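You operate a simulated robot arm through the tools that you are given. There is no shell and no other tool. Be economical: measure what you need, move in short steps, check, and stop when the job is done.

You are at the controls of a simulated robot arm. One attempt, no reset.

Task
Put two of the clods from the right end of the grading table in the green tray. Lift the blue bin lid open. Do these in any order.

The check looks at the end state, three seconds after you hand in, the way a careful person would. Anything else that was tipped, shoved, dropped, spilled or broken makes it a failure. A push-on lid holds only when it is set on centred and level and pressed home; a screw cap is set on level and turned clockwise until tight.

Robot
A 6-joint arm with a two-finger gripper on a trunk, on a base that drives. Base frame: it is fixed to the floor where the robot stands at the start and does not move with it; the origin is under the middle of the robot, x ahead of it, y to its left, z up; the surface under the hand at the start is at about z = 0.9. Units: m, degrees, N and s.
Its first joint turns from -166.0 to 166.0 degrees. Places, roughly: blue bin lid [2.6, -1.3, 0.6]. Payload 2.54 kg.
The tool frame sits at the grasp point between the pads (the TCP): z along the fingers, y along the line on which they close. The tips reach 0.03 m beyond it. Largest opening 0.116 m; the body of the gripper starts 0.095 m behind the TCP.
Orientation is that of the tool frame in the base frame, as a unit quaternion [w, x, y, z]. With the fingers straight down and closing along the base's y, the tool's x points along the base's -x, its y along +y and its z along -z.

Tools
- The arm moves only by the tool apply_moves. Its argument "moves" is a list of rows, each an object of numbers (a shift or turn left out is 0, a gripper value left out holds the last): "fingers": the closure, from 0 (fully open) to 1 (shut); "tx", "ty", "tz": the shift along the tool's x, y, z in m; "ax", "ay", "az": the turn, a rotation vector about the tool's x, y, z in degrees. In form: [{"fingers": .., "tx": .., "ty": .., "tz": .., "ax": .., "ay": .., "az": ..}, ...]. A call has 1 to 8 rows; each row is the pose to reach, as a shift and turn from the pose commanded when the call began, along the tool's axes at that moment. A row lasts 0.2 s, in which the tool goes at most 0.05 m and 8.6 degrees; a call with a longer step from one row to the next is refused whole, and so is a gripper value outside its range. A pose out of reach is approached as far as the arm can. The call stops where the force on the tool passes 40 N (or 10 N more than at its start, if that is more) or the arm is blocked; 0.2 s more then pass. Each finger travels about 0.072 m/s and halts on what it meets, pressing with about 28 N; the grip force reading is that of the motor and also rises with nothing between the fingers. The clock runs only during rows and for 0.2 s after the last one: add rows that repeat a pose to give the fingers time. The reply holds the time, the measured pose of the TCP, the force on the tool along the base axes, the opening and the grip force, in the units named above and with some noise, with the torque about the TCP (base axes, N m) and any sound that the robot's microphone picked up.
- Cameras (640 x 400 px; columns grow to the right, rows downward): "scene" is now at [-0.0274, 0.1614, 1.4238]; the picture's right is [0.12, -0.99, 0.00], its down [-0.42, -0.05, -0.90] and it looks along [0.90, 0.11, -0.43] (base axes); focal length 285 px, centre (320, 200). "wrist" rides on the gripper at [0.069, -0.015, -0.122] in the tool frame; the picture's right is [0.21, 0.98, 0.00], its down [-0.83, 0.18, -0.53] and it looks along [-0.52, 0.11, 0.85] (tool axes); focal length 251 px, centre (320, 200). There is no depth. A picture from a camera that has moved, and an enlarged one, comes with that camera's place and axes in the base frame and with its lens.
- snapshot(camera): a new picture of that camera. No time passes.
- roll_base(legs): drives the robot by 1 to 6 legs, each [ahead, left, turn to the left] in m, m and degrees, along the robot's own axes; the way and the turn of a leg run together, so that a leg with both is an arc; at most 1.5 m and 180 degrees a leg. The arm and the cameras ride along, it lands a little off, and it stops where it bumps. It gives what a move gives.
- turn_head(pan, tilt): turns the head with the scene camera to pan (to the left, within 120 degrees either way) and tilt (down, from -29 to 69), counted from straight ahead of the robot. It gives what a move gives.
- enlarge(camera, box): a new picture of the part [left, top, right, bottom] of that camera's present view, enlarged. No time passes.
- job_done(): hands the job in; it is judged then, once.

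Work in short steps. Places have to be worked out from the pictures, the camera data and where the tool is seen: move nearer, look again, correct. Check each grasp and each placing, and mend what went wrong. You have 165 turns and 108 pictures in all, those below and enlarged ones among them. Open the gripper and draw the arm clear of the work before you hand the job in, unless the task says otherwise; then end with one line.

The tools are called after "Request:" as name(argument=value, ...) on one line, values as JSON. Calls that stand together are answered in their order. apply_moves: Moves the arm, as the interface text tells. Its arguments: {"type":"object","properties":{"moves":{"type":"array"}},"required":["moves"]} The other tools are called the same way: roll_base (legs) drives the base; turn_head (pan, tilt) turns the head that bears the scene camera; snapshot (camera) takes a picture; enlarge (camera, box) takes an enlarged picture of a part of a camera's view; job_done () hands the job in.

At the start:

```text
t: 0.0
position: [0.6559, 0.1675, 1.1208]
tcp_rot: [-0.001, 0.0, 1.0, 0.0]
ft_force: [1.0, 0.1, -0.2]
ft_torque: [-0.03, 0.0, -0.02]
width: 0.1161
finger_force: 0.0
robot x, y, heading: [0.0006, 0.0014, -0.1]
head pan, tilt: [7.0, 25.3]
```

scene: 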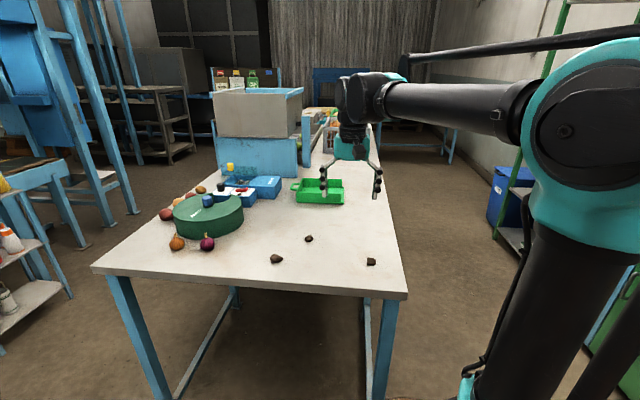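
wrist: 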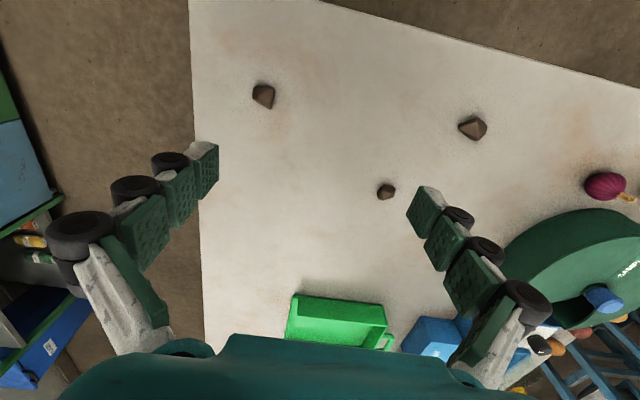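

The three dark lumps near the table's near end look like clods, at roughly (0.63,0.37), (0.75,0.30) and (0.65,0.10). I'll look closer before choosing.

Request:
enlarge(camera="scene", box=[140, 160, 400, 300])

Request:
enlarge(camera="scene", box=[200, 60, 400, 190])

Request:
enlarge(camera="wrist", box=[220, 60, 520, 240])

```text
2.46 times, centred on (270, 230) of scene
camera zoom: at [-0.0274, 0.1614, 1.4238], right [0.12, -0.99, 0.0], down [-0.42, -0.05, -0.9], along [0.9, 0.11, -0.43], focal length 702 px, centre (443, 126)
```

zoom: 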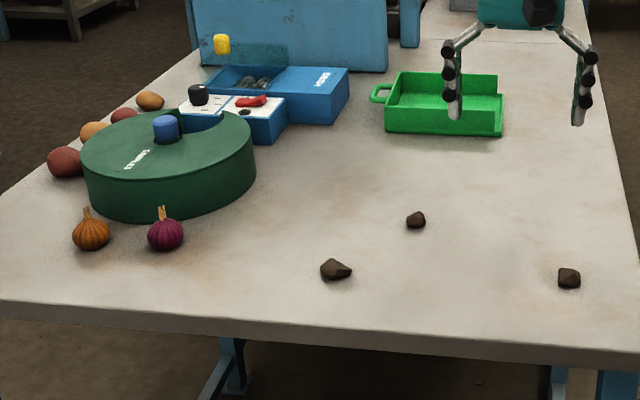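

```text
3.08 times, centred on (300, 125) of scene
camera zoom: at [-0.0274, 0.1614, 1.4238], right [0.12, -0.99, 0.0], down [-0.42, -0.05, -0.9], along [0.9, 0.11, -0.43], focal length 877 px, centre (382, 431)
```

zoom: 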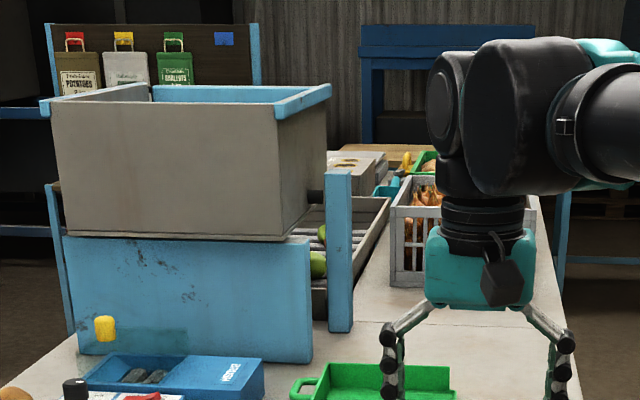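

```text
2.13 times, centred on (370, 150) of wrist
camera zoom: at [0.5863, 0.1525, 1.2436], right [-0.21, 0.98, 0.0], down [0.83, 0.18, 0.53], along [0.52, 0.11, -0.85], focal length 536 px, centre (213, 307)
```

zoom: 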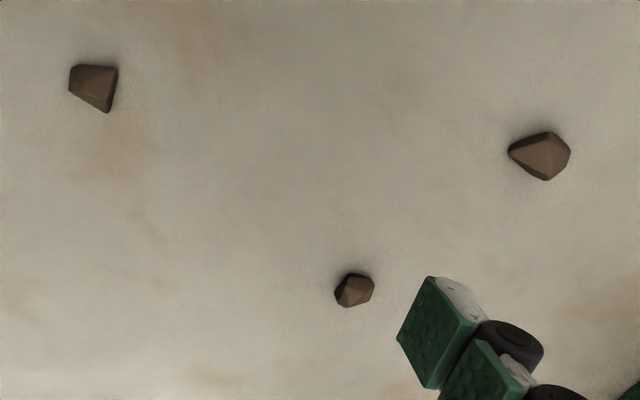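

All three lumps are clods. Before touching any, I'll look to the right and along the aisle to understand the bin and the other end of the table.

Request:
enlarge(camera="scene", box=[460, 130, 580, 260])

Request:
turn_head(pan=-50, tilt=25)

Request:
snapshot(camera="scene")

```text
3.08 times, centred on (520, 195) of scene
camera zoom: at [-0.0274, 0.1614, 1.4238], right [0.12, -0.99, 0.0], down [-0.42, -0.05, -0.9], along [0.9, 0.11, -0.43], focal length 877 px, centre (-295, 215)
```

zoom: 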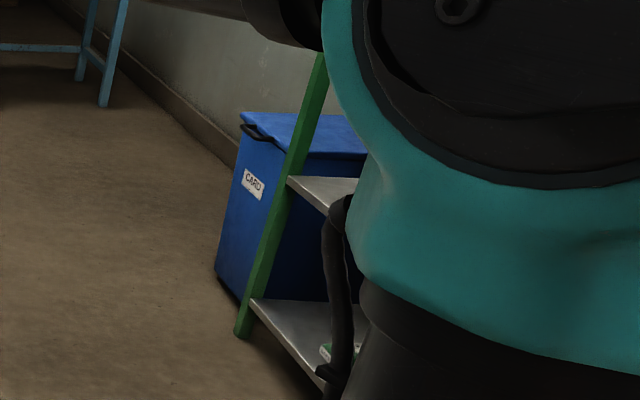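

```text
t: 1.3
position: [0.6556, 0.1672, 1.1222]
tcp_rot: [0.0, 0.0, 1.0, -0.001]
ft_force: [0.8, 0.2, 0.5]
ft_torque: [0.0, -0.02, 0.03]
width: 0.1163
finger_force: 0.0
robot x, y, heading: [-0.0011, -0.0017, 0.0]
head pan, tilt: [-50.0, 25.0]
```

```text
101 pictures are left
camera scene: at [-0.0594, 0.0796, 1.4242], right [-0.77, -0.64, 0.0], down [-0.27, 0.32, -0.91], along [0.58, -0.69, -0.42], focal length 285 px, centre (320, 200)
```

scene: 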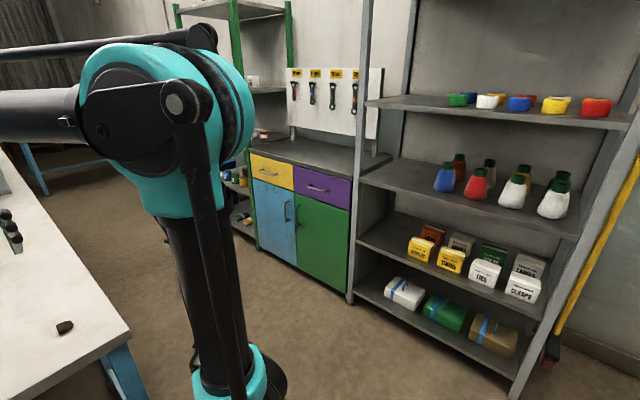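

The aisle is about 1.15 m wide (table edge y≈0, cabinets y≈-1.15). I'll sidestep into it and look at the bin and the far end of the table.

Request:
roll_base(legs=[[0, -0.55, 0], [0.8, 0, 0]])

Request:
turn_head(pan=30, tilt=22)

Request:
snapshot(camera="scene")

```text
t: 8.3
position: [1.4652, -0.3825, 1.1222]
tcp_rot: [0.0, 0.002, 1.0, 0.0]
ft_force: [0.6, -0.1, -0.2]
ft_torque: [-0.04, -0.04, -0.01]
width: 0.1159
finger_force: 0.1
robot x, y, heading: [0.8107, -0.5459, -0.5]
head pan, tilt: [-50.0, 25.0]
```

```text
t: 9.9
position: [1.466, -0.3824, 1.1212]
tcp_rot: [0.0, 0.003, 1.0, 0.0]
ft_force: [0.4, 0.0, -0.3]
ft_torque: [-0.03, -0.03, 0.04]
width: 0.1162
finger_force: 0.1
robot x, y, heading: [0.811, -0.5495, -0.2]
head pan, tilt: [30.0, 22.0]
```

```text
100 pictures are left
camera scene: at [0.7725, -0.3503, 1.4291], right [0.5, -0.87, 0.0], down [-0.33, -0.19, -0.93], along [0.81, 0.46, -0.37], focal length 285 px, centre (320, 200)
```

scene: 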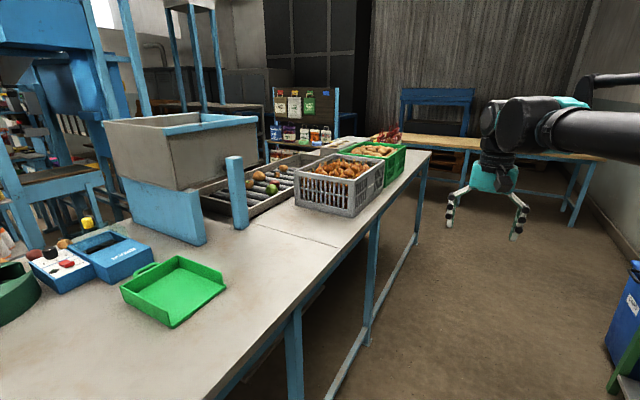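

The far end holds crates and a roller bed; I'll check whether any clods are there.

Request:
enlarge(camera="scene", box=[190, 120, 430, 270])

Request:
enlarge(camera="scene", box=[0, 210, 240, 360])

Request:
turn_head(pan=-35, tilt=30)

Request:
snapshot(camera="scene")

```text
2.67 times, centred on (310, 195) of scene
camera zoom: at [0.7725, -0.3503, 1.4291], right [0.5, -0.87, 0.0], down [-0.33, -0.19, -0.93], along [0.81, 0.46, -0.37], focal length 760 px, centre (347, 213)
```

zoom: 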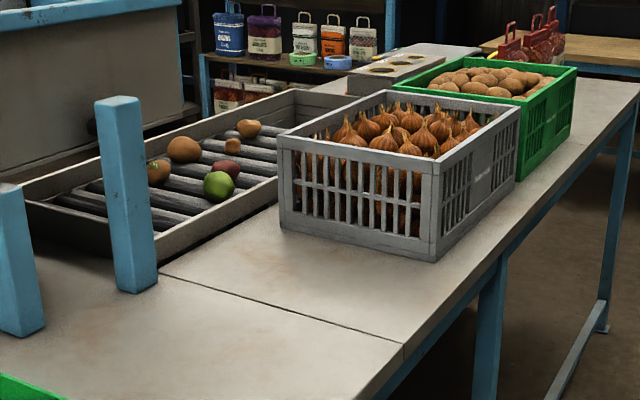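

```text
2.67 times, centred on (120, 285) of scene
camera zoom: at [0.7725, -0.3503, 1.4291], right [0.5, -0.87, 0.0], down [-0.33, -0.19, -0.93], along [0.81, 0.46, -0.37], focal length 760 px, centre (853, -27)
```

zoom: 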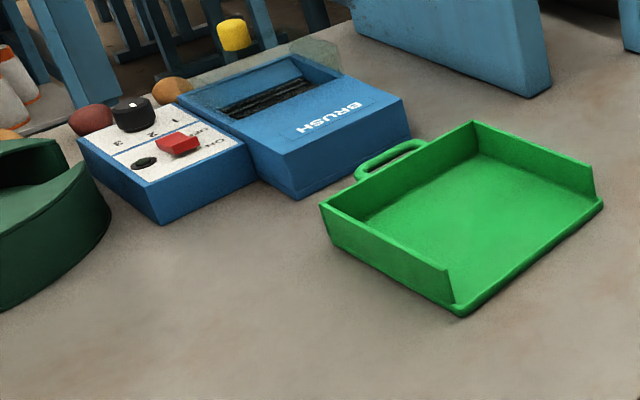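

```text
t: 11.2
position: [1.4667, -0.3819, 1.1207]
tcp_rot: [0.0, 0.003, 1.0, 0.0]
ft_force: [0.2, -1.0, 0.2]
ft_torque: [0.01, 0.03, -0.02]
width: 0.1159
finger_force: 0.0
robot x, y, heading: [0.8144, -0.5452, -0.4]
head pan, tilt: [-35.0, 30.0]
```

```text
97 pictures are left
camera scene: at [0.7657, -0.4484, 1.4163], right [-0.58, -0.82, 0.0], down [-0.41, 0.29, -0.87], along [0.71, -0.5, -0.5], focal length 285 px, centre (320, 200)
```

scene: 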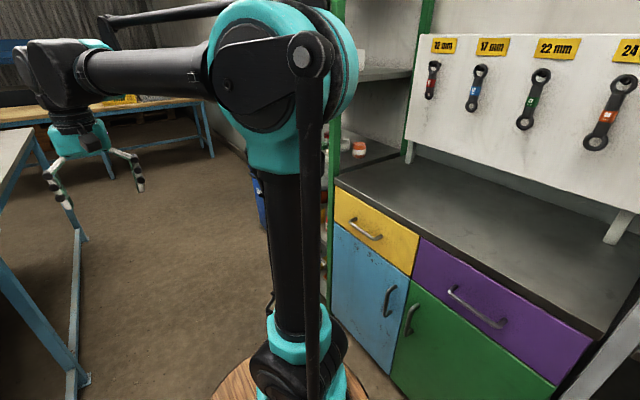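

No clods elsewhere, so the three seen are the right ones. Now the bin: I'll drive forward in the aisle and look at it.

Request:
roll_base(legs=[[0.9, 0.0, 0]])

Request:
turn_head(pan=-60, tilt=40)

Request:
snapshot(camera="scene")

```text
t: 16.0
position: [2.383, -0.3932, 1.1204]
tcp_rot: [0.0, 0.004, 1.0, 0.0]
ft_force: [-0.1, 0.8, -0.1]
ft_torque: [0.01, 0.01, 0.02]
width: 0.1161
finger_force: 0.1
robot x, y, heading: [1.7275, -0.5538, -0.4]
head pan, tilt: [-35.0, 30.0]
```

```text
t: 16.9
position: [2.384, -0.392, 1.1203]
tcp_rot: [0.0, 0.004, 1.0, 0.0]
ft_force: [-0.9, -0.2, -0.4]
ft_torque: [0.04, -0.01, 0.0]
width: 0.116
finger_force: 0.0
robot x, y, heading: [1.7253, -0.5526, -0.5]
head pan, tilt: [-60.0, 40.0]
```

```text
96 pictures are left
camera scene: at [1.6503, -0.4764, 1.4009], right [-0.87, -0.49, 0.0], down [-0.32, 0.56, -0.77], along [0.38, -0.67, -0.64], focal length 285 px, centre (320, 200)
```

scene: 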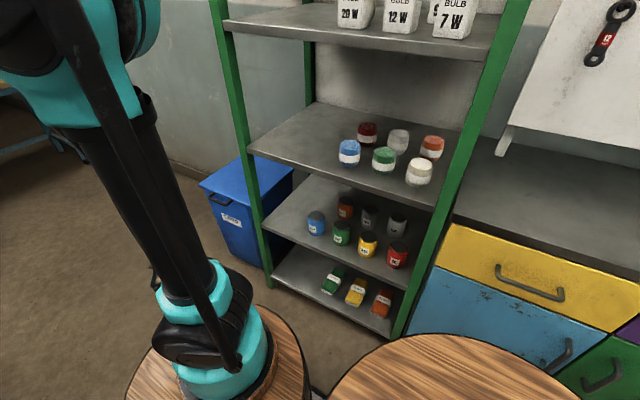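

The bin's front edge is around y≈-1.13, x from 2.36 to 2.67, with a handle on it. I'll drive level with it and turn to face it.

Request:
roll_base(legs=[[0.8, 0.0, 0], [0, 0, -90]])

Request:
turn_head(pan=0, tilt=45)

Request:
snapshot(camera="scene")

Request:
snapshot(camera="wrist")

```text
t: 25.1
position: [2.6862, -1.223, 1.1204]
tcp_rot: [0.0, 0.714, 0.7, 0.0]
ft_force: [0.3, -0.2, -1.1]
ft_torque: [0.03, -0.02, 0.02]
width: 0.1159
finger_force: 0.1
robot x, y, heading: [2.5301, -0.5618, -91.0]
head pan, tilt: [-60.0, 40.0]
```

```text
t: 26.4
position: [2.6863, -1.2222, 1.1195]
tcp_rot: [0.0, 0.714, 0.7, 0.0]
ft_force: [-0.1, -0.8, 0.9]
ft_torque: [0.02, 0.0, 0.01]
width: 0.116
finger_force: 0.2
robot x, y, heading: [2.5307, -0.5645, -91.0]
head pan, tilt: [0.0, 45.0]
```

```text
95 pictures are left
camera scene: at [2.6831, -0.5279, 1.3937], right [-1.0, 0.02, 0.0], down [0.01, 0.71, -0.71], along [-0.01, -0.71, -0.71], focal length 285 px, centre (320, 200)
```

scene: 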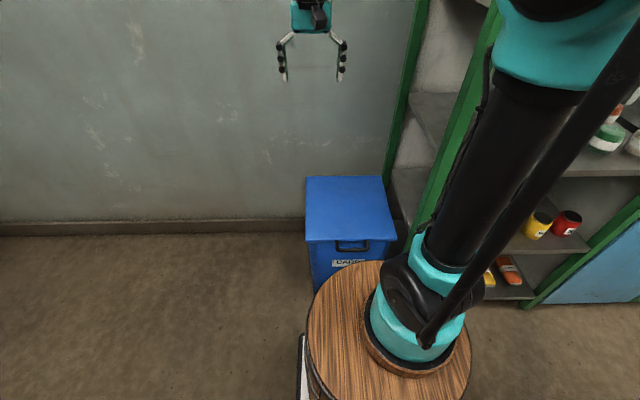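

```text
94 pictures are left
camera wrist: at [2.6719, -1.1534, 1.2436], right [0.98, 0.2, 0.0], down [0.17, -0.83, 0.53], along [0.1, -0.52, -0.85], focal length 251 px, centre (320, 200)
```

wrist: 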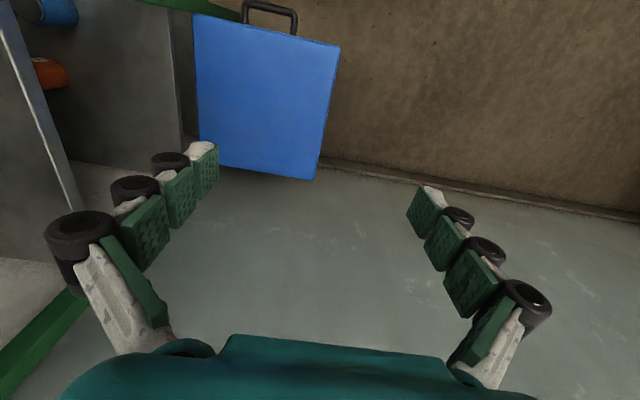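

From both views the lid is about 0.33 x 0.36 m at z≈0.56, hinge at y≈-1.51, handle bar at about (2.55,-1.11). I'll move 0.08 m closer and rotate the tool so the fingers close along the base y (across the bar).

Request:
roll_base(legs=[[0.08, 0.0, 1.0]])

Request:
apply_moves(moves=[{"az": 8.5}, {"az": 17}, {"az": 25.5}, {"az": 34}, {"az": 42.5}, {"az": 51}, {"az": 59.5}, {"az": 68}])

Request:
apply_moves(moves=[{"az": 8}, {"az": 16}, {"az": 21.5}])

Request:
snapshot(camera="wrist")

```text
t: 27.4
position: [2.6975, -1.2995, 1.121]
tcp_rot: [-0.001, 0.707, 0.707, 0.0]
ft_force: [0.0, 0.1, 0.8]
ft_torque: [-0.01, 0.03, -0.03]
width: 0.1159
finger_force: 0.0
robot x, y, heading: [2.5322, -0.641, -89.9]
head pan, tilt: [0.0, 45.0]
```

```text
t: 29.2
position: [2.6989, -1.2993, 1.1207]
tcp_rot: [0.0, 0.982, 0.19, 0.0]
ft_force: [0.9, 0.4, -0.9]
ft_torque: [0.0, 0.03, 0.01]
width: 0.116
finger_force: 0.1
robot x, y, heading: [2.5252, -0.6434, -89.7]
head pan, tilt: [0.0, 45.0]
```

```text
t: 30.0
position: [2.6996, -1.2983, 1.1214]
tcp_rot: [0.0, 1.0, 0.004, 0.0]
ft_force: [-0.1, 0.2, -0.5]
ft_torque: [0.01, 0.0, 0.0]
width: 0.1161
finger_force: 0.0
robot x, y, heading: [2.5314, -0.6428, -89.9]
head pan, tilt: [0.0, 45.0]
```

```text
93 pictures are left
camera wrist: at [2.7674, -1.2829, 1.2437], right [0.22, -0.98, 0.0], down [-0.82, -0.19, 0.53], along [-0.52, -0.12, -0.85], focal length 251 px, centre (320, 200)
```

wrist: 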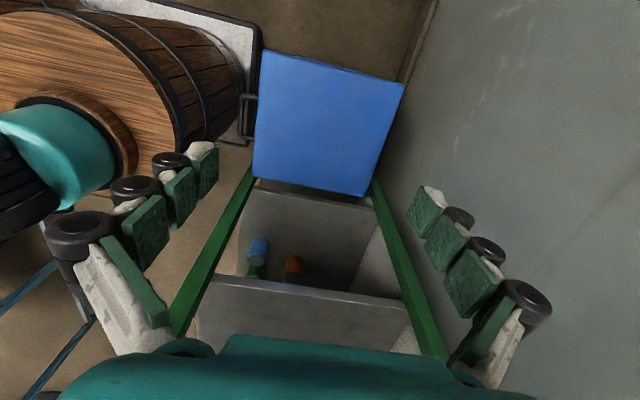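

Tool axes now: x=+x, y=-y, z down. The bar is at about (2.557,-1.117,~0.555), lid edge at y≈-1.156. I'll move above the bar with the fingers partly closed (~0.034 opening).

Request:
apply_moves(moves=[{"fingers": 0.71, "tx": -0.03, "ty": -0.038}, {"tx": -0.06, "ty": -0.076}, {"tx": -0.09, "ty": -0.114}, {"tx": -0.12, "ty": -0.152}, {"tx": -0.143, "ty": -0.182}, {"tx": -0.143, "ty": -0.182, "tz": 0.05}, {"tx": -0.143, "ty": -0.182, "tz": 0.1}, {"tx": -0.143, "ty": -0.182, "tz": 0.15}])

Request:
apply_moves(moves=[{"tz": 0.05}, {"tz": 0.1}, {"tz": 0.15}, {"tz": 0.2}, {"tz": 0.25}, {"tz": 0.29}])

Request:
snapshot(camera="wrist")

Request:
snapshot(camera="scene")

```text
t: 31.8
position: [2.5536, -1.118, 0.9721]
tcp_rot: [0.0, 1.0, 0.005, -0.001]
ft_force: [-0.5, 0.1, 0.1]
ft_torque: [-0.01, -0.03, 0.01]
width: 0.0333
finger_force: 0.1
robot x, y, heading: [2.5252, -0.6437, -90.2]
head pan, tilt: [0.0, 45.0]
```

```text
t: 33.2
position: [2.5528, -1.1321, 0.7455]
tcp_rot: [0.0, 1.0, 0.004, 0.0]
ft_force: [0.8, -0.6, -0.2]
ft_torque: [-0.06, -0.01, -0.01]
width: 0.0336
finger_force: 0.0
out of reach, approached as far as the arm can: row 5, 6
robot x, y, heading: [2.5303, -0.6415, -90.2]
head pan, tilt: [0.0, 45.0]
```

```text
92 pictures are left
camera wrist: at [2.6221, -1.117, 0.8676], right [0.22, -0.97, 0.0], down [-0.82, -0.19, 0.53], along [-0.52, -0.12, -0.85], focal length 251 px, centre (320, 200)
```

wrist: 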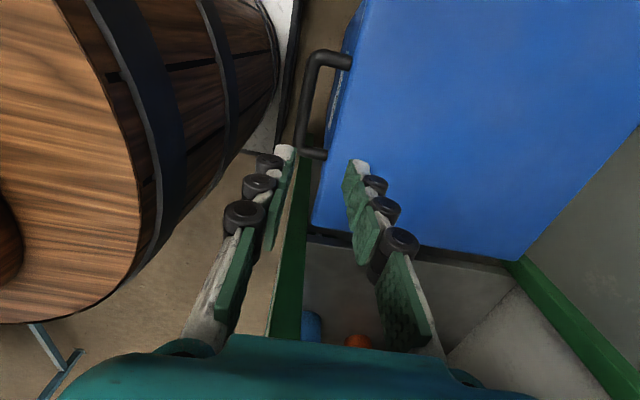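

```text
91 pictures are left
camera scene: at [2.6816, -0.6037, 1.3936], right [-1.0, 0.0, 0.0], down [0.0, 0.71, -0.71], along [0.0, -0.71, -0.71], focal length 285 px, centre (320, 200)
```

scene: 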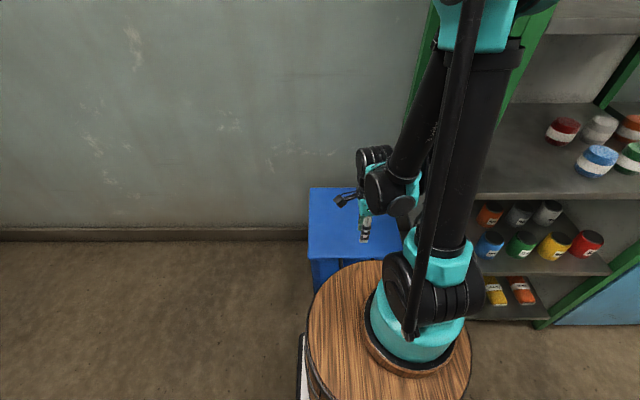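

The reach failed at z≈0.745 and drifted outward, so I'm too close. The bar is visible just ahead of the fingers. I'll back off 0.15 m and check.

Request:
apply_moves(moves=[{"tz": -0.02}, {"tz": -0.04}])

Request:
roll_base(legs=[[-0.15, 0.0, 0]])

```text
t: 33.8
position: [2.5572, -1.1344, 0.7851]
tcp_rot: [0.0, 1.0, 0.005, 0.0]
ft_force: [-0.4, -0.4, 0.6]
ft_torque: [0.0, 0.02, 0.01]
width: 0.0336
finger_force: 0.1
robot x, y, heading: [2.5301, -0.6428, -90.4]
head pan, tilt: [0.0, 45.0]
```

```text
t: 35.2
position: [2.5553, -0.978, 0.7848]
tcp_rot: [0.0, 1.0, 0.004, 0.0]
ft_force: [0.1, -0.1, 0.3]
ft_torque: [-0.01, -0.04, -0.01]
width: 0.0338
finger_force: 0.1
robot x, y, heading: [2.5311, -0.4868, -89.8]
head pan, tilt: [0.0, 45.0]
```

Now the hand goes out to y≈-1.117 and down.

Request:
apply_moves(moves=[{"ty": 0.05}, {"ty": 0.1}, {"ty": 0.139}, {"ty": 0.139, "tz": 0.04}, {"ty": 0.139, "tz": 0.08}, {"ty": 0.139, "tz": 0.12}, {"ty": 0.139, "tz": 0.15}])

Request:
snapshot(camera="wrist")

```text
t: 36.8
position: [2.56, -1.1439, 0.6705]
tcp_rot: [-0.001, 1.0, 0.002, 0.0]
ft_force: [-1.2, 0.4, 0.2]
ft_torque: [-0.05, -0.03, -0.02]
width: 0.0336
finger_force: 0.0
out of reach, approached as far as the arm can: row 6, 7
robot x, y, heading: [2.5293, -0.488, -89.8]
head pan, tilt: [0.0, 45.0]
```

```text
90 pictures are left
camera wrist: at [2.6276, -1.1283, 0.7925], right [0.22, -0.98, 0.0], down [-0.82, -0.19, 0.53], along [-0.52, -0.12, -0.85], focal length 251 px, centre (320, 200)
```

wrist: 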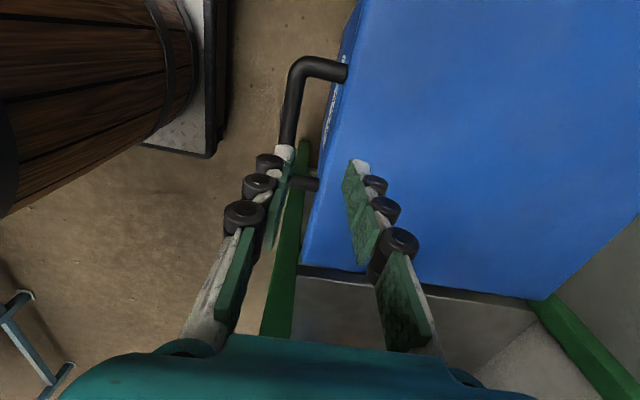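

The vertical reach bottoms out at 0.67 here. I'll test whether tilting the tool outward (pointing a bit to -y) lets it get lower.

Request:
apply_moves(moves=[{"ax": -8, "ty": -0.01}, {"ax": -16, "ty": -0.02}, {"ax": -24, "ty": -0.03}, {"ax": -24, "ty": -0.03, "tz": 0.03}, {"ax": -24, "ty": -0.03, "tz": 0.05}])

```text
t: 38.0
position: [2.5682, -1.1724, 0.7322]
tcp_rot: [0.208, 0.978, 0.004, 0.001]
ft_force: [0.6, 1.4, 0.2]
ft_torque: [-0.11, -0.01, 0.02]
width: 0.0335
finger_force: 0.1
out of reach, approached as far as the arm can: row 1, 2, 3, 4, 5
robot x, y, heading: [2.5309, -0.4873, -90.1]
head pan, tilt: [0.0, 45.0]
```

Tilting outward makes it worse. A stance to the +x side of the bin gives a longer radius at the start and suits the arc, so I'll raise the hand, level it and reposition there.

Request:
apply_moves(moves=[{"ax": 8, "tz": -0.04}, {"ax": 16, "tz": -0.08}, {"ax": 24, "tz": -0.12}, {"ax": 24, "tz": -0.16}, {"ax": 24, "tz": -0.2}, {"ax": 24, "tz": -0.24}, {"ax": 24, "tz": -0.28}, {"ax": 24, "tz": -0.31}])

Request:
turn_head(pan=80, tilt=35)

Request:
snapshot(camera="scene")

```text
t: 39.8
position: [2.5703, -1.0468, 1.0167]
tcp_rot: [0.001, 1.0, 0.003, 0.0]
ft_force: [-0.2, -0.1, 0.0]
ft_torque: [0.01, 0.0, -0.01]
width: 0.0336
finger_force: 0.1
robot x, y, heading: [2.53, -0.4894, -90.0]
head pan, tilt: [0.0, 45.0]
```

```text
t: 41.4
position: [2.5708, -1.0467, 1.015]
tcp_rot: [0.0, 1.0, 0.004, 0.0]
ft_force: [-0.5, -0.9, -0.1]
ft_torque: [-0.01, 0.04, 0.01]
width: 0.0338
finger_force: 0.1
robot x, y, heading: [2.5289, -0.489, -90.3]
head pan, tilt: [80.0, 35.0]
```

```text
89 pictures are left
camera scene: at [2.7688, -0.3822, 1.4085], right [-0.18, -0.98, 0.0], down [-0.56, 0.1, -0.82], along [0.81, -0.14, -0.57], focal length 285 px, centre (320, 200)
```

scene: 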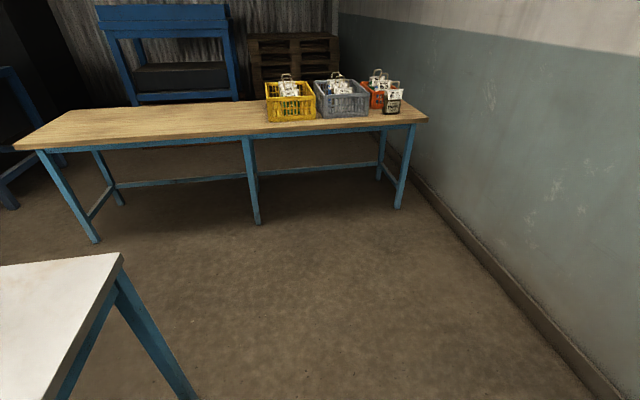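

The floor beyond x=2.75 is clear. Drive to the +x side and turn to face -x.

Request:
roll_base(legs=[[0, 0.92, 0], [0, 0, -90], [0, 0.72, 0]])

Request:
apply_moves(moves=[{"az": -8.5}, {"az": -17}, {"az": -25.5}, {"az": -34}, {"az": -42.5}, {"az": -51}, {"az": -59.5}, {"az": -68}])

Request:
apply_moves(moves=[{"az": -8}, {"az": -16}, {"az": -22}])

Request:
turn_head(pan=0, tilt=40)

Request:
snapshot(camera="scene")

Request:
snapshot(camera="wrist")

```text
t: 53.6
position: [2.931, -1.2543, 1.0157]
tcp_rot: [-0.001, 0.712, -0.702, 0.0]
ft_force: [-0.2, -0.6, -0.2]
ft_torque: [-0.03, 0.02, 0.03]
width: 0.0336
finger_force: 0.0
robot x, y, heading: [3.4901, -1.2106, -179.6]
head pan, tilt: [80.0, 35.0]
```

```text
t: 55.4
position: [2.9299, -1.2542, 1.0158]
tcp_rot: [0.0, 0.983, -0.183, 0.0]
ft_force: [-0.3, 0.2, -0.1]
ft_torque: [-0.02, 0.01, 0.01]
width: 0.0335
finger_force: 0.0
robot x, y, heading: [3.4931, -1.2122, -179.9]
head pan, tilt: [80.0, 35.0]
```

```text
t: 56.2
position: [2.9291, -1.2546, 1.0155]
tcp_rot: [0.0, 1.0, 0.008, 0.0]
ft_force: [1.0, 1.1, 0.4]
ft_torque: [-0.01, 0.01, -0.01]
width: 0.0337
finger_force: 0.2
robot x, y, heading: [3.4894, -1.2123, -179.7]
head pan, tilt: [80.0, 35.0]
```

```text
t: 57.8
position: [2.9302, -1.2538, 1.0164]
tcp_rot: [0.001, 1.0, 0.008, -0.001]
ft_force: [-0.1, -0.1, 0.0]
ft_torque: [-0.03, -0.02, 0.02]
width: 0.0336
finger_force: 0.0
robot x, y, heading: [3.491, -1.2105, -179.8]
head pan, tilt: [0.0, 40.0]
```

```text
88 pictures are left
camera scene: at [3.5281, -1.3603, 1.4009], right [-0.01, 1.0, 0.0], down [0.64, 0.0, -0.77], along [-0.77, 0.0, -0.64], focal length 285 px, centre (320, 200)
```

scene: 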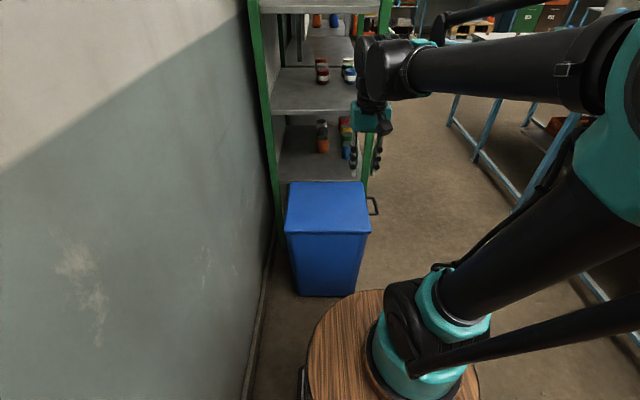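

```text
87 pictures are left
camera wrist: at [2.9984, -1.2385, 1.1388], right [0.23, -0.97, 0.0], down [-0.82, -0.19, 0.53], along [-0.52, -0.12, -0.85], focal length 251 px, centre (320, 200)
```

wrist: 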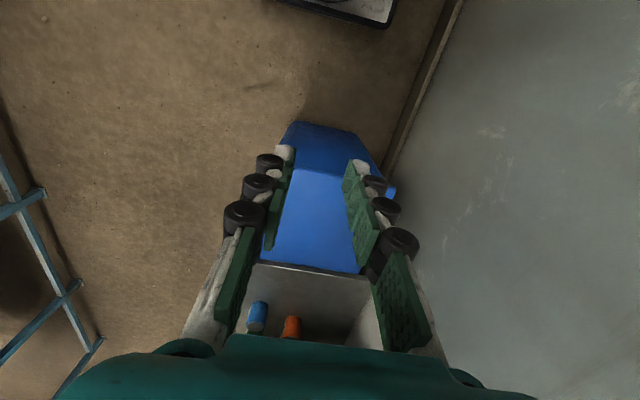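

The side stance is good; the bar reads (2.557,-1.12,0.565). I'll roll 0.06 m closer and bring the hand above the bar.

Request:
roll_base(legs=[[0.06, 0.0, 0]])

Request:
apply_moves(moves=[{"tx": -0.045, "ty": -0.02}, {"tx": -0.09, "ty": -0.04}, {"tx": -0.135, "ty": -0.06}, {"tx": -0.18, "ty": -0.08}, {"tx": -0.225, "ty": -0.1}, {"tx": -0.27, "ty": -0.12}, {"tx": -0.312, "ty": -0.137}])

Request:
apply_moves(moves=[{"tz": 0.05}, {"tz": 0.1}, {"tz": 0.15}, {"tz": 0.2}, {"tz": 0.25}, {"tz": 0.3}, {"tz": 0.35}])

Request:
snapshot(camera="wrist")

Request:
snapshot(camera="scene")

```text
t: 58.7
position: [2.8694, -1.2533, 1.0173]
tcp_rot: [0.0, 1.0, 0.006, 0.0]
ft_force: [0.7, -0.7, 0.1]
ft_torque: [0.03, 0.0, 0.01]
width: 0.0335
finger_force: 0.1
robot x, y, heading: [3.4297, -1.2087, -179.7]
head pan, tilt: [0.0, 40.0]
```

```text
t: 60.3
position: [2.5575, -1.1184, 1.0161]
tcp_rot: [0.0, 1.0, 0.007, 0.0]
ft_force: [0.4, 0.1, 1.0]
ft_torque: [0.06, 0.06, 0.03]
width: 0.0336
finger_force: 0.1
robot x, y, heading: [3.432, -1.2094, -179.7]
head pan, tilt: [0.0, 40.0]
```

```text
t: 61.9
position: [2.5557, -1.1257, 0.6659]
tcp_rot: [-0.001, 1.0, 0.007, 0.0]
ft_force: [0.0, 0.2, 0.7]
ft_torque: [0.02, 0.05, -0.02]
width: 0.0334
finger_force: 0.1
robot x, y, heading: [3.432, -1.2126, -180.0]
head pan, tilt: [0.0, 40.0]
```

```text
86 pictures are left
camera wrist: at [2.6246, -1.1095, 0.7887], right [0.23, -0.97, 0.0], down [-0.82, -0.19, 0.53], along [-0.52, -0.12, -0.85], focal length 251 px, centre (320, 200)
```

wrist: 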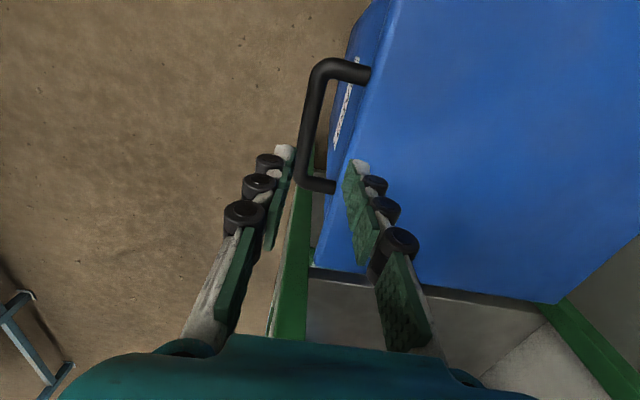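

```text
85 pictures are left
camera scene: at [3.4673, -1.3606, 1.4009], right [0.0, 1.0, 0.0], down [0.64, 0.0, -0.77], along [-0.77, 0.0, -0.64], focal length 285 px, centre (320, 200)
```

scene: 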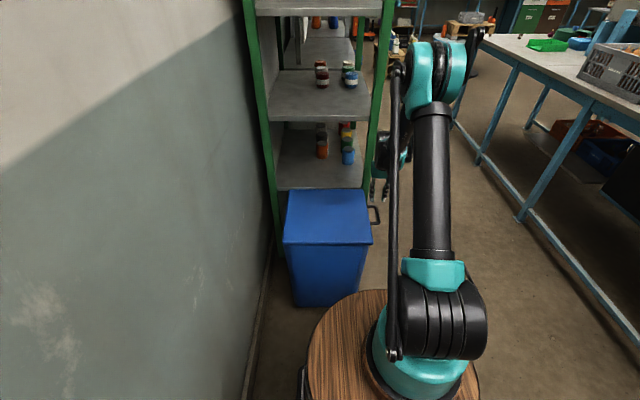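

Bar mid measured at (2.56,-1.114). Correct y by +0.011 and lower to z≈0.60 to check the straddle.

Request:
apply_moves(moves=[{"tx": 0.003, "ty": -0.011, "tz": 0.01}, {"tx": 0.003, "ty": -0.011, "tz": 0.04}, {"tx": 0.003, "ty": -0.011, "tz": 0.055}, {"tx": 0.003, "ty": -0.011, "tz": 0.06}])

Request:
snapshot(camera="wrist")

```text
t: 62.9
position: [2.557, -1.1093, 0.6065]
tcp_rot: [0.0, 1.0, 0.006, 0.0]
ft_force: [0.6, -0.2, -0.4]
ft_torque: [0.02, -0.02, 0.03]
width: 0.0335
finger_force: 0.0
robot x, y, heading: [3.4337, -1.2104, -179.8]
head pan, tilt: [0.0, 40.0]
```

```text
84 pictures are left
camera wrist: at [2.626, -1.0936, 0.7297], right [0.23, -0.97, 0.0], down [-0.82, -0.19, 0.53], along [-0.52, -0.12, -0.85], focal length 251 px, centre (320, 200)
```

wrist: 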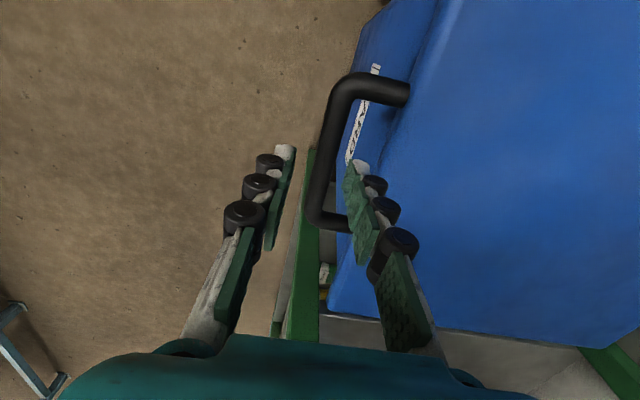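

Bar is ~6 mm to the -y side of centre; correct and lower so the bar sits between the pads.

Request:
apply_moves(moves=[{"ty": 0.006, "tx": 0.003}, {"ty": 0.006, "tx": 0.003, "tz": 0.015}, {"ty": 0.006, "tx": 0.003, "tz": 0.028}, {"ty": 0.006, "tx": 0.003, "tz": 0.034}])

Request:
snapshot(camera="wrist")

```text
t: 63.9
position: [2.5617, -1.1151, 0.5732]
tcp_rot: [0.0, 1.0, 0.006, 0.001]
ft_force: [0.1, -0.4, 0.1]
ft_torque: [0.02, 0.0, 0.02]
width: 0.0338
finger_force: 0.1
robot x, y, heading: [3.4321, -1.2117, -180.0]
head pan, tilt: [0.0, 40.0]
```

```text
83 pictures are left
camera wrist: at [2.6295, -1.0991, 0.6956], right [0.23, -0.97, 0.0], down [-0.82, -0.19, 0.53], along [-0.52, -0.12, -0.85], focal length 251 px, centre (320, 200)
```

wrist: 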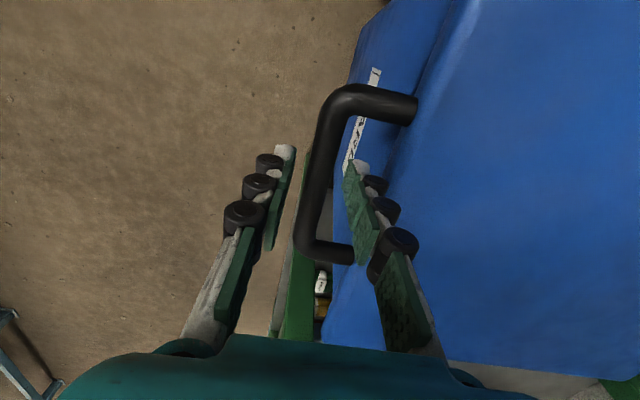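

The bar appears to sit between the fingertips. I'll close on it and see what opening it stops at.

Request:
apply_moves(moves=[{"fingers": 0.8}, {"fingers": 0.9}, {"fingers": 1.0}, {"fingers": 1.0}])

Request:
snapshot(camera="wrist")

```text
t: 64.9
position: [2.5614, -1.1142, 0.5728]
tcp_rot: [-0.001, 1.0, 0.006, 0.0]
ft_force: [0.1, 8.6, -2.6]
ft_torque: [0.17, 0.04, -0.39]
width: 0.0149
finger_force: 41.5
robot x, y, heading: [3.4307, -1.2122, -179.8]
head pan, tilt: [0.0, 40.0]
```

```text
82 pictures are left
camera wrist: at [2.6295, -1.0984, 0.6957], right [0.23, -0.97, 0.0], down [-0.82, -0.19, 0.53], along [-0.52, -0.12, -0.85], focal length 251 px, centre (320, 200)
```

wrist: 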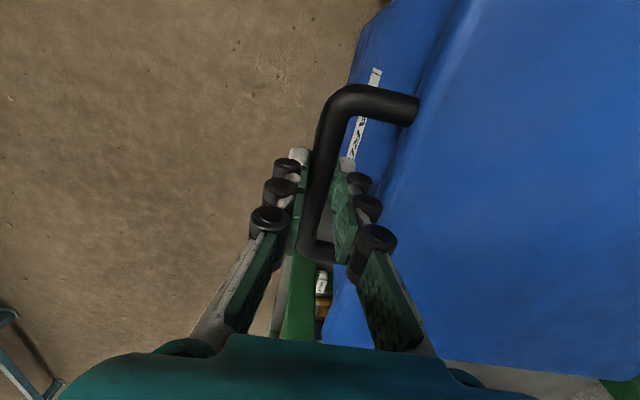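

The bar is held (15 mm thick). Start lifting along an arc about the hinge (radius ≈0.395), checking force.

Request:
apply_moves(moves=[{"ty": 0.0, "tz": -0.014}, {"ty": 0.001, "tz": -0.0276}, {"ty": 0.0038, "tz": -0.055}, {"ty": 0.0086, "tz": -0.082}])

Request:
snapshot(camera="scene")

```text
t: 66.0
position: [2.5611, -1.1224, 0.6541]
tcp_rot: [-0.002, 1.0, 0.005, -0.002]
ft_force: [1.2, 2.9, -1.1]
ft_torque: [0.0, 0.15, -0.3]
width: 0.0153
finger_force: 41.3
robot x, y, heading: [3.4284, -1.2091, -179.7]
head pan, tilt: [0.0, 40.0]
stopped in row 4: the force on the tool passed its limit at 41 N (the readings are from after the stop); the commanded pose is now the measured one
```

```text
81 pictures are left
camera scene: at [3.4669, -1.3602, 1.4009], right [0.0, 1.0, 0.0], down [0.64, 0.0, -0.77], along [-0.77, 0.0, -0.64], focal length 285 px, centre (320, 200)
```

scene: 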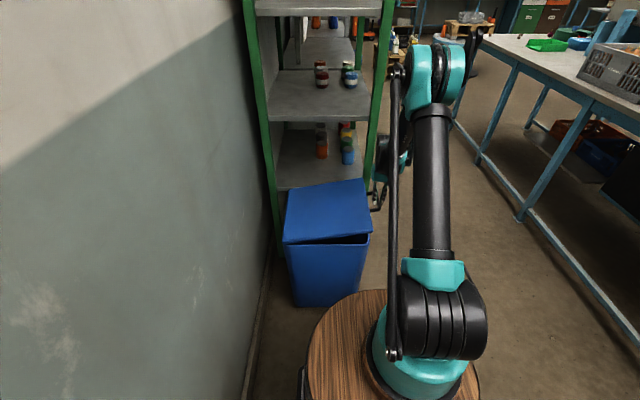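

The lid is up about 12°; the force spike was probably from speed. Continue the arc at half the speed.

Request:
apply_moves(moves=[{"ty": 0.0031, "tz": -0.0134}, {"ty": 0.0066, "tz": -0.0267}, {"ty": 0.0107, "tz": -0.0399}, {"ty": 0.0152, "tz": -0.053}, {"ty": 0.0201, "tz": -0.0658}, {"ty": 0.0255, "tz": -0.0785}, {"ty": 0.0313, "tz": -0.091}, {"ty": 0.0376, "tz": -0.1033}])

```text
t: 67.8
position: [2.5606, -1.1578, 0.7604]
tcp_rot: [-0.001, 1.0, 0.004, -0.001]
ft_force: [-5.8, 18.8, 7.3]
ft_torque: [0.6, 0.14, -0.25]
width: 0.015
finger_force: 40.8
robot x, y, heading: [3.431, -1.2104, -179.8]
head pan, tilt: [0.0, 40.0]
```

The lid pushes the tool outward ~20 N radially, so my arc is slightly tight; ease out 4 mm and read again.

Request:
apply_moves(moves=[{"ty": -0.004, "tz": -0.001}, {"ty": -0.004, "tz": -0.001}])

Request:
snapshot(camera="scene")

Request:
snapshot(camera="wrist")

```text
t: 68.4
position: [2.5626, -1.1578, 0.7599]
tcp_rot: [0.0, 1.0, 0.006, -0.001]
ft_force: [-9.3, -7.7, -5.0]
ft_torque: [-0.25, 0.34, -0.42]
width: 0.0148
finger_force: 41.2
robot x, y, heading: [3.4247, -1.2133, -179.8]
head pan, tilt: [0.0, 40.0]
```

```text
80 pictures are left
camera scene: at [3.4665, -1.3606, 1.4009], right [0.0, 1.0, 0.0], down [0.64, 0.0, -0.77], along [-0.77, 0.0, -0.64], focal length 285 px, centre (320, 200)
```

scene: 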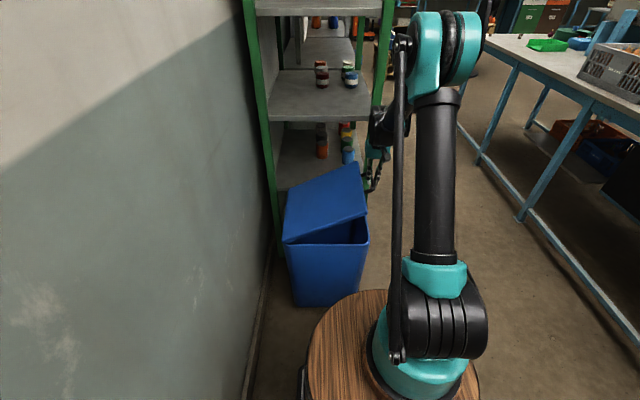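

```text
79 pictures are left
camera wrist: at [2.6303, -1.1427, 0.8818], right [0.23, -0.97, 0.0], down [-0.82, -0.19, 0.54], along [-0.52, -0.12, -0.84], focal length 251 px, centre (320, 200)
```

wrist: 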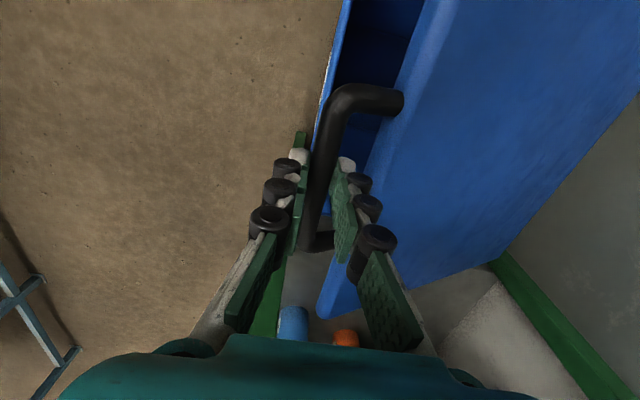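

Equilibrium reached; fit gives hinge ≈(y -1.52, z 0.58 in TCP terms), radius ≈0.405. Continue.

Request:
apply_moves(moves=[{"tx": -0.001, "ty": 0.0075, "tz": -0.0163}, {"tx": -0.001, "ty": 0.0165, "tz": -0.0315}, {"tx": -0.001, "ty": 0.026, "tz": -0.0464}, {"tx": -0.001, "ty": 0.0362, "tz": -0.0608}, {"tx": -0.001, "ty": 0.047, "tz": -0.0748}])

```text
t: 69.6
position: [2.5611, -1.2045, 0.8306]
tcp_rot: [-0.002, 1.0, 0.004, -0.001]
ft_force: [14.0, -20.5, -19.8]
ft_torque: [-0.38, 0.19, -0.34]
width: 0.0154
finger_force: 41.5
robot x, y, heading: [3.43, -1.2132, -179.6]
head pan, tilt: [0.0, 40.0]
```

Now ~28 N inward: slightly too far out. Correct 4 mm toward the hinge and continue.

Request:
apply_moves(moves=[{"tx": 0.0005, "ty": 0.003, "tz": 0.0025}, {"tx": 0.0005, "ty": 0.0143, "tz": -0.0109}, {"tx": 0.0005, "ty": 0.0262, "tz": -0.0237}, {"tx": 0.0005, "ty": 0.0386, "tz": -0.036}, {"tx": 0.0005, "ty": 0.0515, "tz": -0.0478}])

```text
t: 70.8
position: [2.5607, -1.2556, 0.882]
tcp_rot: [-0.001, 1.0, 0.005, -0.003]
ft_force: [-23.6, 5.9, 3.5]
ft_torque: [0.22, 1.24, -0.29]
width: 0.015
finger_force: 40.8
robot x, y, heading: [3.4279, -1.2091, -179.5]
head pan, tilt: [0.0, 40.0]
```

Radial force small now; continue to ~64°, trimming x slightly.

Request:
apply_moves(moves=[{"tx": -0.0006, "ty": 0.0162, "tz": -0.0134}, {"tx": -0.0006, "ty": 0.0331, "tz": -0.0259}, {"tx": -0.0006, "ty": 0.0506, "tz": -0.0374}, {"tx": -0.0006, "ty": 0.0687, "tz": -0.0481}, {"tx": -0.0006, "ty": 0.0873, "tz": -0.0578}])

Request:
snapshot(camera="scene")

Request:
snapshot(camera="wrist")

```text
t: 72.0
position: [2.5624, -1.3454, 0.9398]
tcp_rot: [-0.001, 1.0, 0.005, 0.0]
ft_force: [-1.9, 8.2, 13.6]
ft_torque: [0.2, -0.34, -0.3]
width: 0.0149
finger_force: 41.1
robot x, y, heading: [3.4271, -1.212, -179.7]
head pan, tilt: [0.0, 40.0]
```

```text
78 pictures are left
camera scene: at [3.4675, -1.3599, 1.4009], right [0.0, 1.0, 0.0], down [0.64, 0.0, -0.77], along [-0.77, 0.0, -0.64], focal length 285 px, centre (320, 200)
```

scene: 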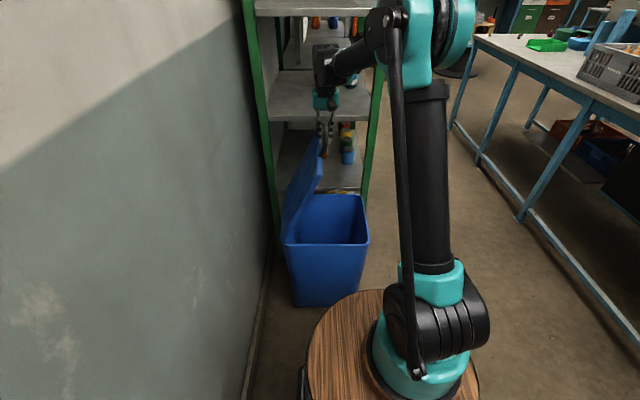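

```text
77 pictures are left
camera wrist: at [2.6314, -1.3294, 1.0617], right [0.23, -0.97, 0.0], down [-0.82, -0.19, 0.53], along [-0.52, -0.12, -0.85], focal length 251 px, centre (320, 200)
```

wrist: 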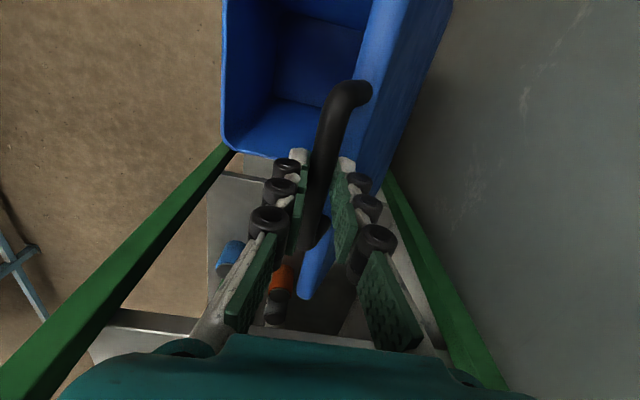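

At ~64°. Continue to ~84°, raising 2 mm to cancel the outward push.

Request:
apply_moves(moves=[{"ty": 0.0128, "tz": -0.0075}, {"ty": 0.0256, "tz": -0.0134}, {"ty": 0.039, "tz": -0.0185}, {"ty": 0.052, "tz": -0.023}, {"ty": 0.0655, "tz": -0.027}, {"ty": 0.079, "tz": -0.0307}, {"ty": 0.0927, "tz": -0.0338}, {"ty": 0.1064, "tz": -0.0366}])

Request:
apply_moves(moves=[{"ty": 0.0139, "tz": -0.002}, {"ty": 0.0278, "tz": -0.0039}, {"ty": 0.042, "tz": -0.005}, {"ty": 0.056, "tz": -0.006}])

Request:
snapshot(camera="scene")

```text
t: 73.8
position: [2.5629, -1.4482, 0.9749]
tcp_rot: [-0.001, 1.0, 0.004, -0.001]
ft_force: [-17.0, 2.2, 3.0]
ft_torque: [0.12, 0.35, -0.26]
width: 0.0153
finger_force: 41.0
robot x, y, heading: [3.4313, -1.211, -179.6]
head pan, tilt: [0.0, 40.0]
```

```text
t: 74.8
position: [2.5651, -1.5058, 0.9786]
tcp_rot: [-0.003, 1.0, 0.006, 0.0]
ft_force: [-21.3, -0.8, -2.5]
ft_torque: [0.04, 0.72, -0.27]
width: 0.0152
finger_force: 41.1
robot x, y, heading: [3.4288, -1.2105, -179.6]
head pan, tilt: [0.0, 40.0]
```

```text
76 pictures are left
camera scene: at [3.4661, -1.3604, 1.4009], right [0.0, 1.0, 0.0], down [0.64, 0.0, -0.77], along [-0.77, 0.0, -0.64], focal length 285 px, centre (320, 200)
```

scene: 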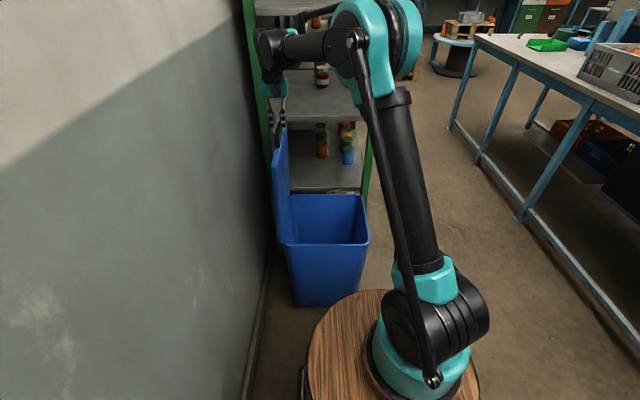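

Lid is near vertical. Push a bit past (to ~98°), watching for a stop.

Request:
apply_moves(moves=[{"tx": -0.0007, "ty": 0.012, "tz": 0.0}, {"tx": -0.0007, "ty": 0.024, "tz": 0.0}, {"tx": -0.0007, "ty": 0.036, "tz": 0.001}, {"tx": -0.0007, "ty": 0.048, "tz": 0.003}, {"tx": -0.0007, "ty": 0.06, "tz": 0.005}])

Request:
snapshot(camera="scene")

```text
t: 76.2
position: [2.5648, -1.5599, 0.9782]
tcp_rot: [-0.005, 1.0, 0.004, 0.0]
ft_force: [4.9, 6.4, 12.4]
ft_torque: [0.24, -0.15, -0.15]
width: 0.015
finger_force: 40.9
robot x, y, heading: [3.4293, -1.2109, -179.7]
head pan, tilt: [0.0, 40.0]
stopped in row 5: the force on the tool passed its limit at 42 N (the readings are from after the stop); the commanded pose is now the measured one
```

```text
75 pictures are left
camera scene: at [3.4674, -1.3595, 1.4009], right [0.0, 1.0, 0.0], down [0.64, 0.0, -0.77], along [-0.77, 0.0, -0.64], focal length 285 px, centre (320, 200)
```

scene: 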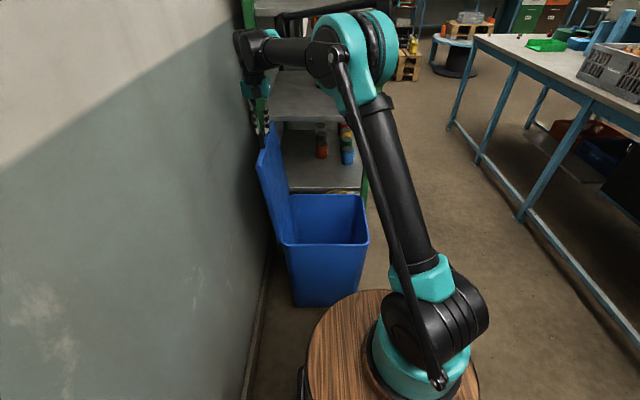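

Past vertical now, against what seems its stop. Release the bar and lift straight off.

Request:
apply_moves(moves=[{"fingers": 0.7}, {"fingers": 0.6}, {"fingers": 0.6}, {"fingers": 0.6}])

Request:
apply_moves(moves=[{"tz": -0.02}, {"tz": -0.05}, {"tz": -0.1}, {"tz": -0.14}])

Request:
snapshot(camera="scene")

Request:
snapshot(camera="wrist")

```text
t: 77.2
position: [2.5643, -1.5609, 0.9767]
tcp_rot: [-0.004, 1.0, 0.003, -0.001]
ft_force: [0.4, -0.6, 0.3]
ft_torque: [0.02, 0.0, -0.01]
width: 0.0466
finger_force: 0.0
robot x, y, heading: [3.4308, -1.2112, -179.8]
head pan, tilt: [0.0, 40.0]
```

```text
t: 78.2
position: [2.5691, -1.5593, 1.1162]
tcp_rot: [-0.004, 1.0, 0.004, -0.002]
ft_force: [-0.3, 0.4, -1.1]
ft_torque: [0.03, 0.0, 0.0]
width: 0.0466
finger_force: 0.1
robot x, y, heading: [3.4296, -1.2116, -179.8]
head pan, tilt: [0.0, 40.0]
```

```text
74 pictures are left
camera scene: at [3.4666, -1.3601, 1.4009], right [0.0, 1.0, 0.0], down [0.64, 0.0, -0.77], along [-0.77, 0.0, -0.64], focal length 285 px, centre (320, 200)
```

scene: 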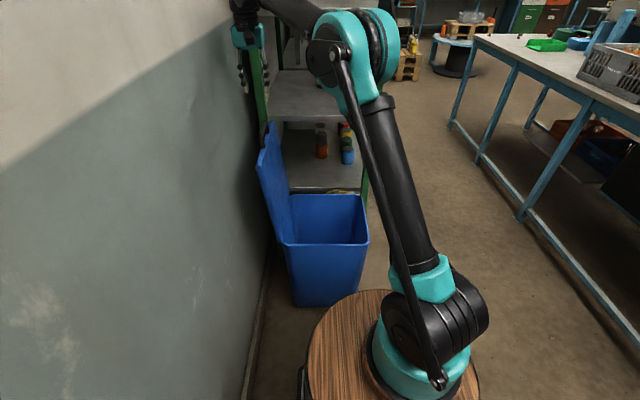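

```text
73 pictures are left
camera wrist: at [2.6366, -1.5447, 1.239], right [0.22, -0.98, -0.01], down [-0.82, -0.19, 0.53], along [-0.52, -0.11, -0.85], focal length 251 px, centre (320, 200)
```

wrist: 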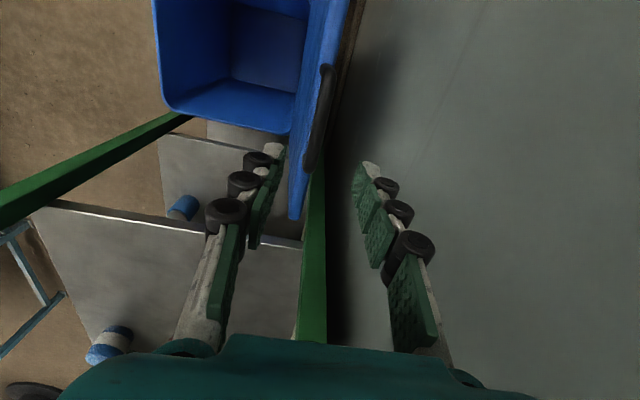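

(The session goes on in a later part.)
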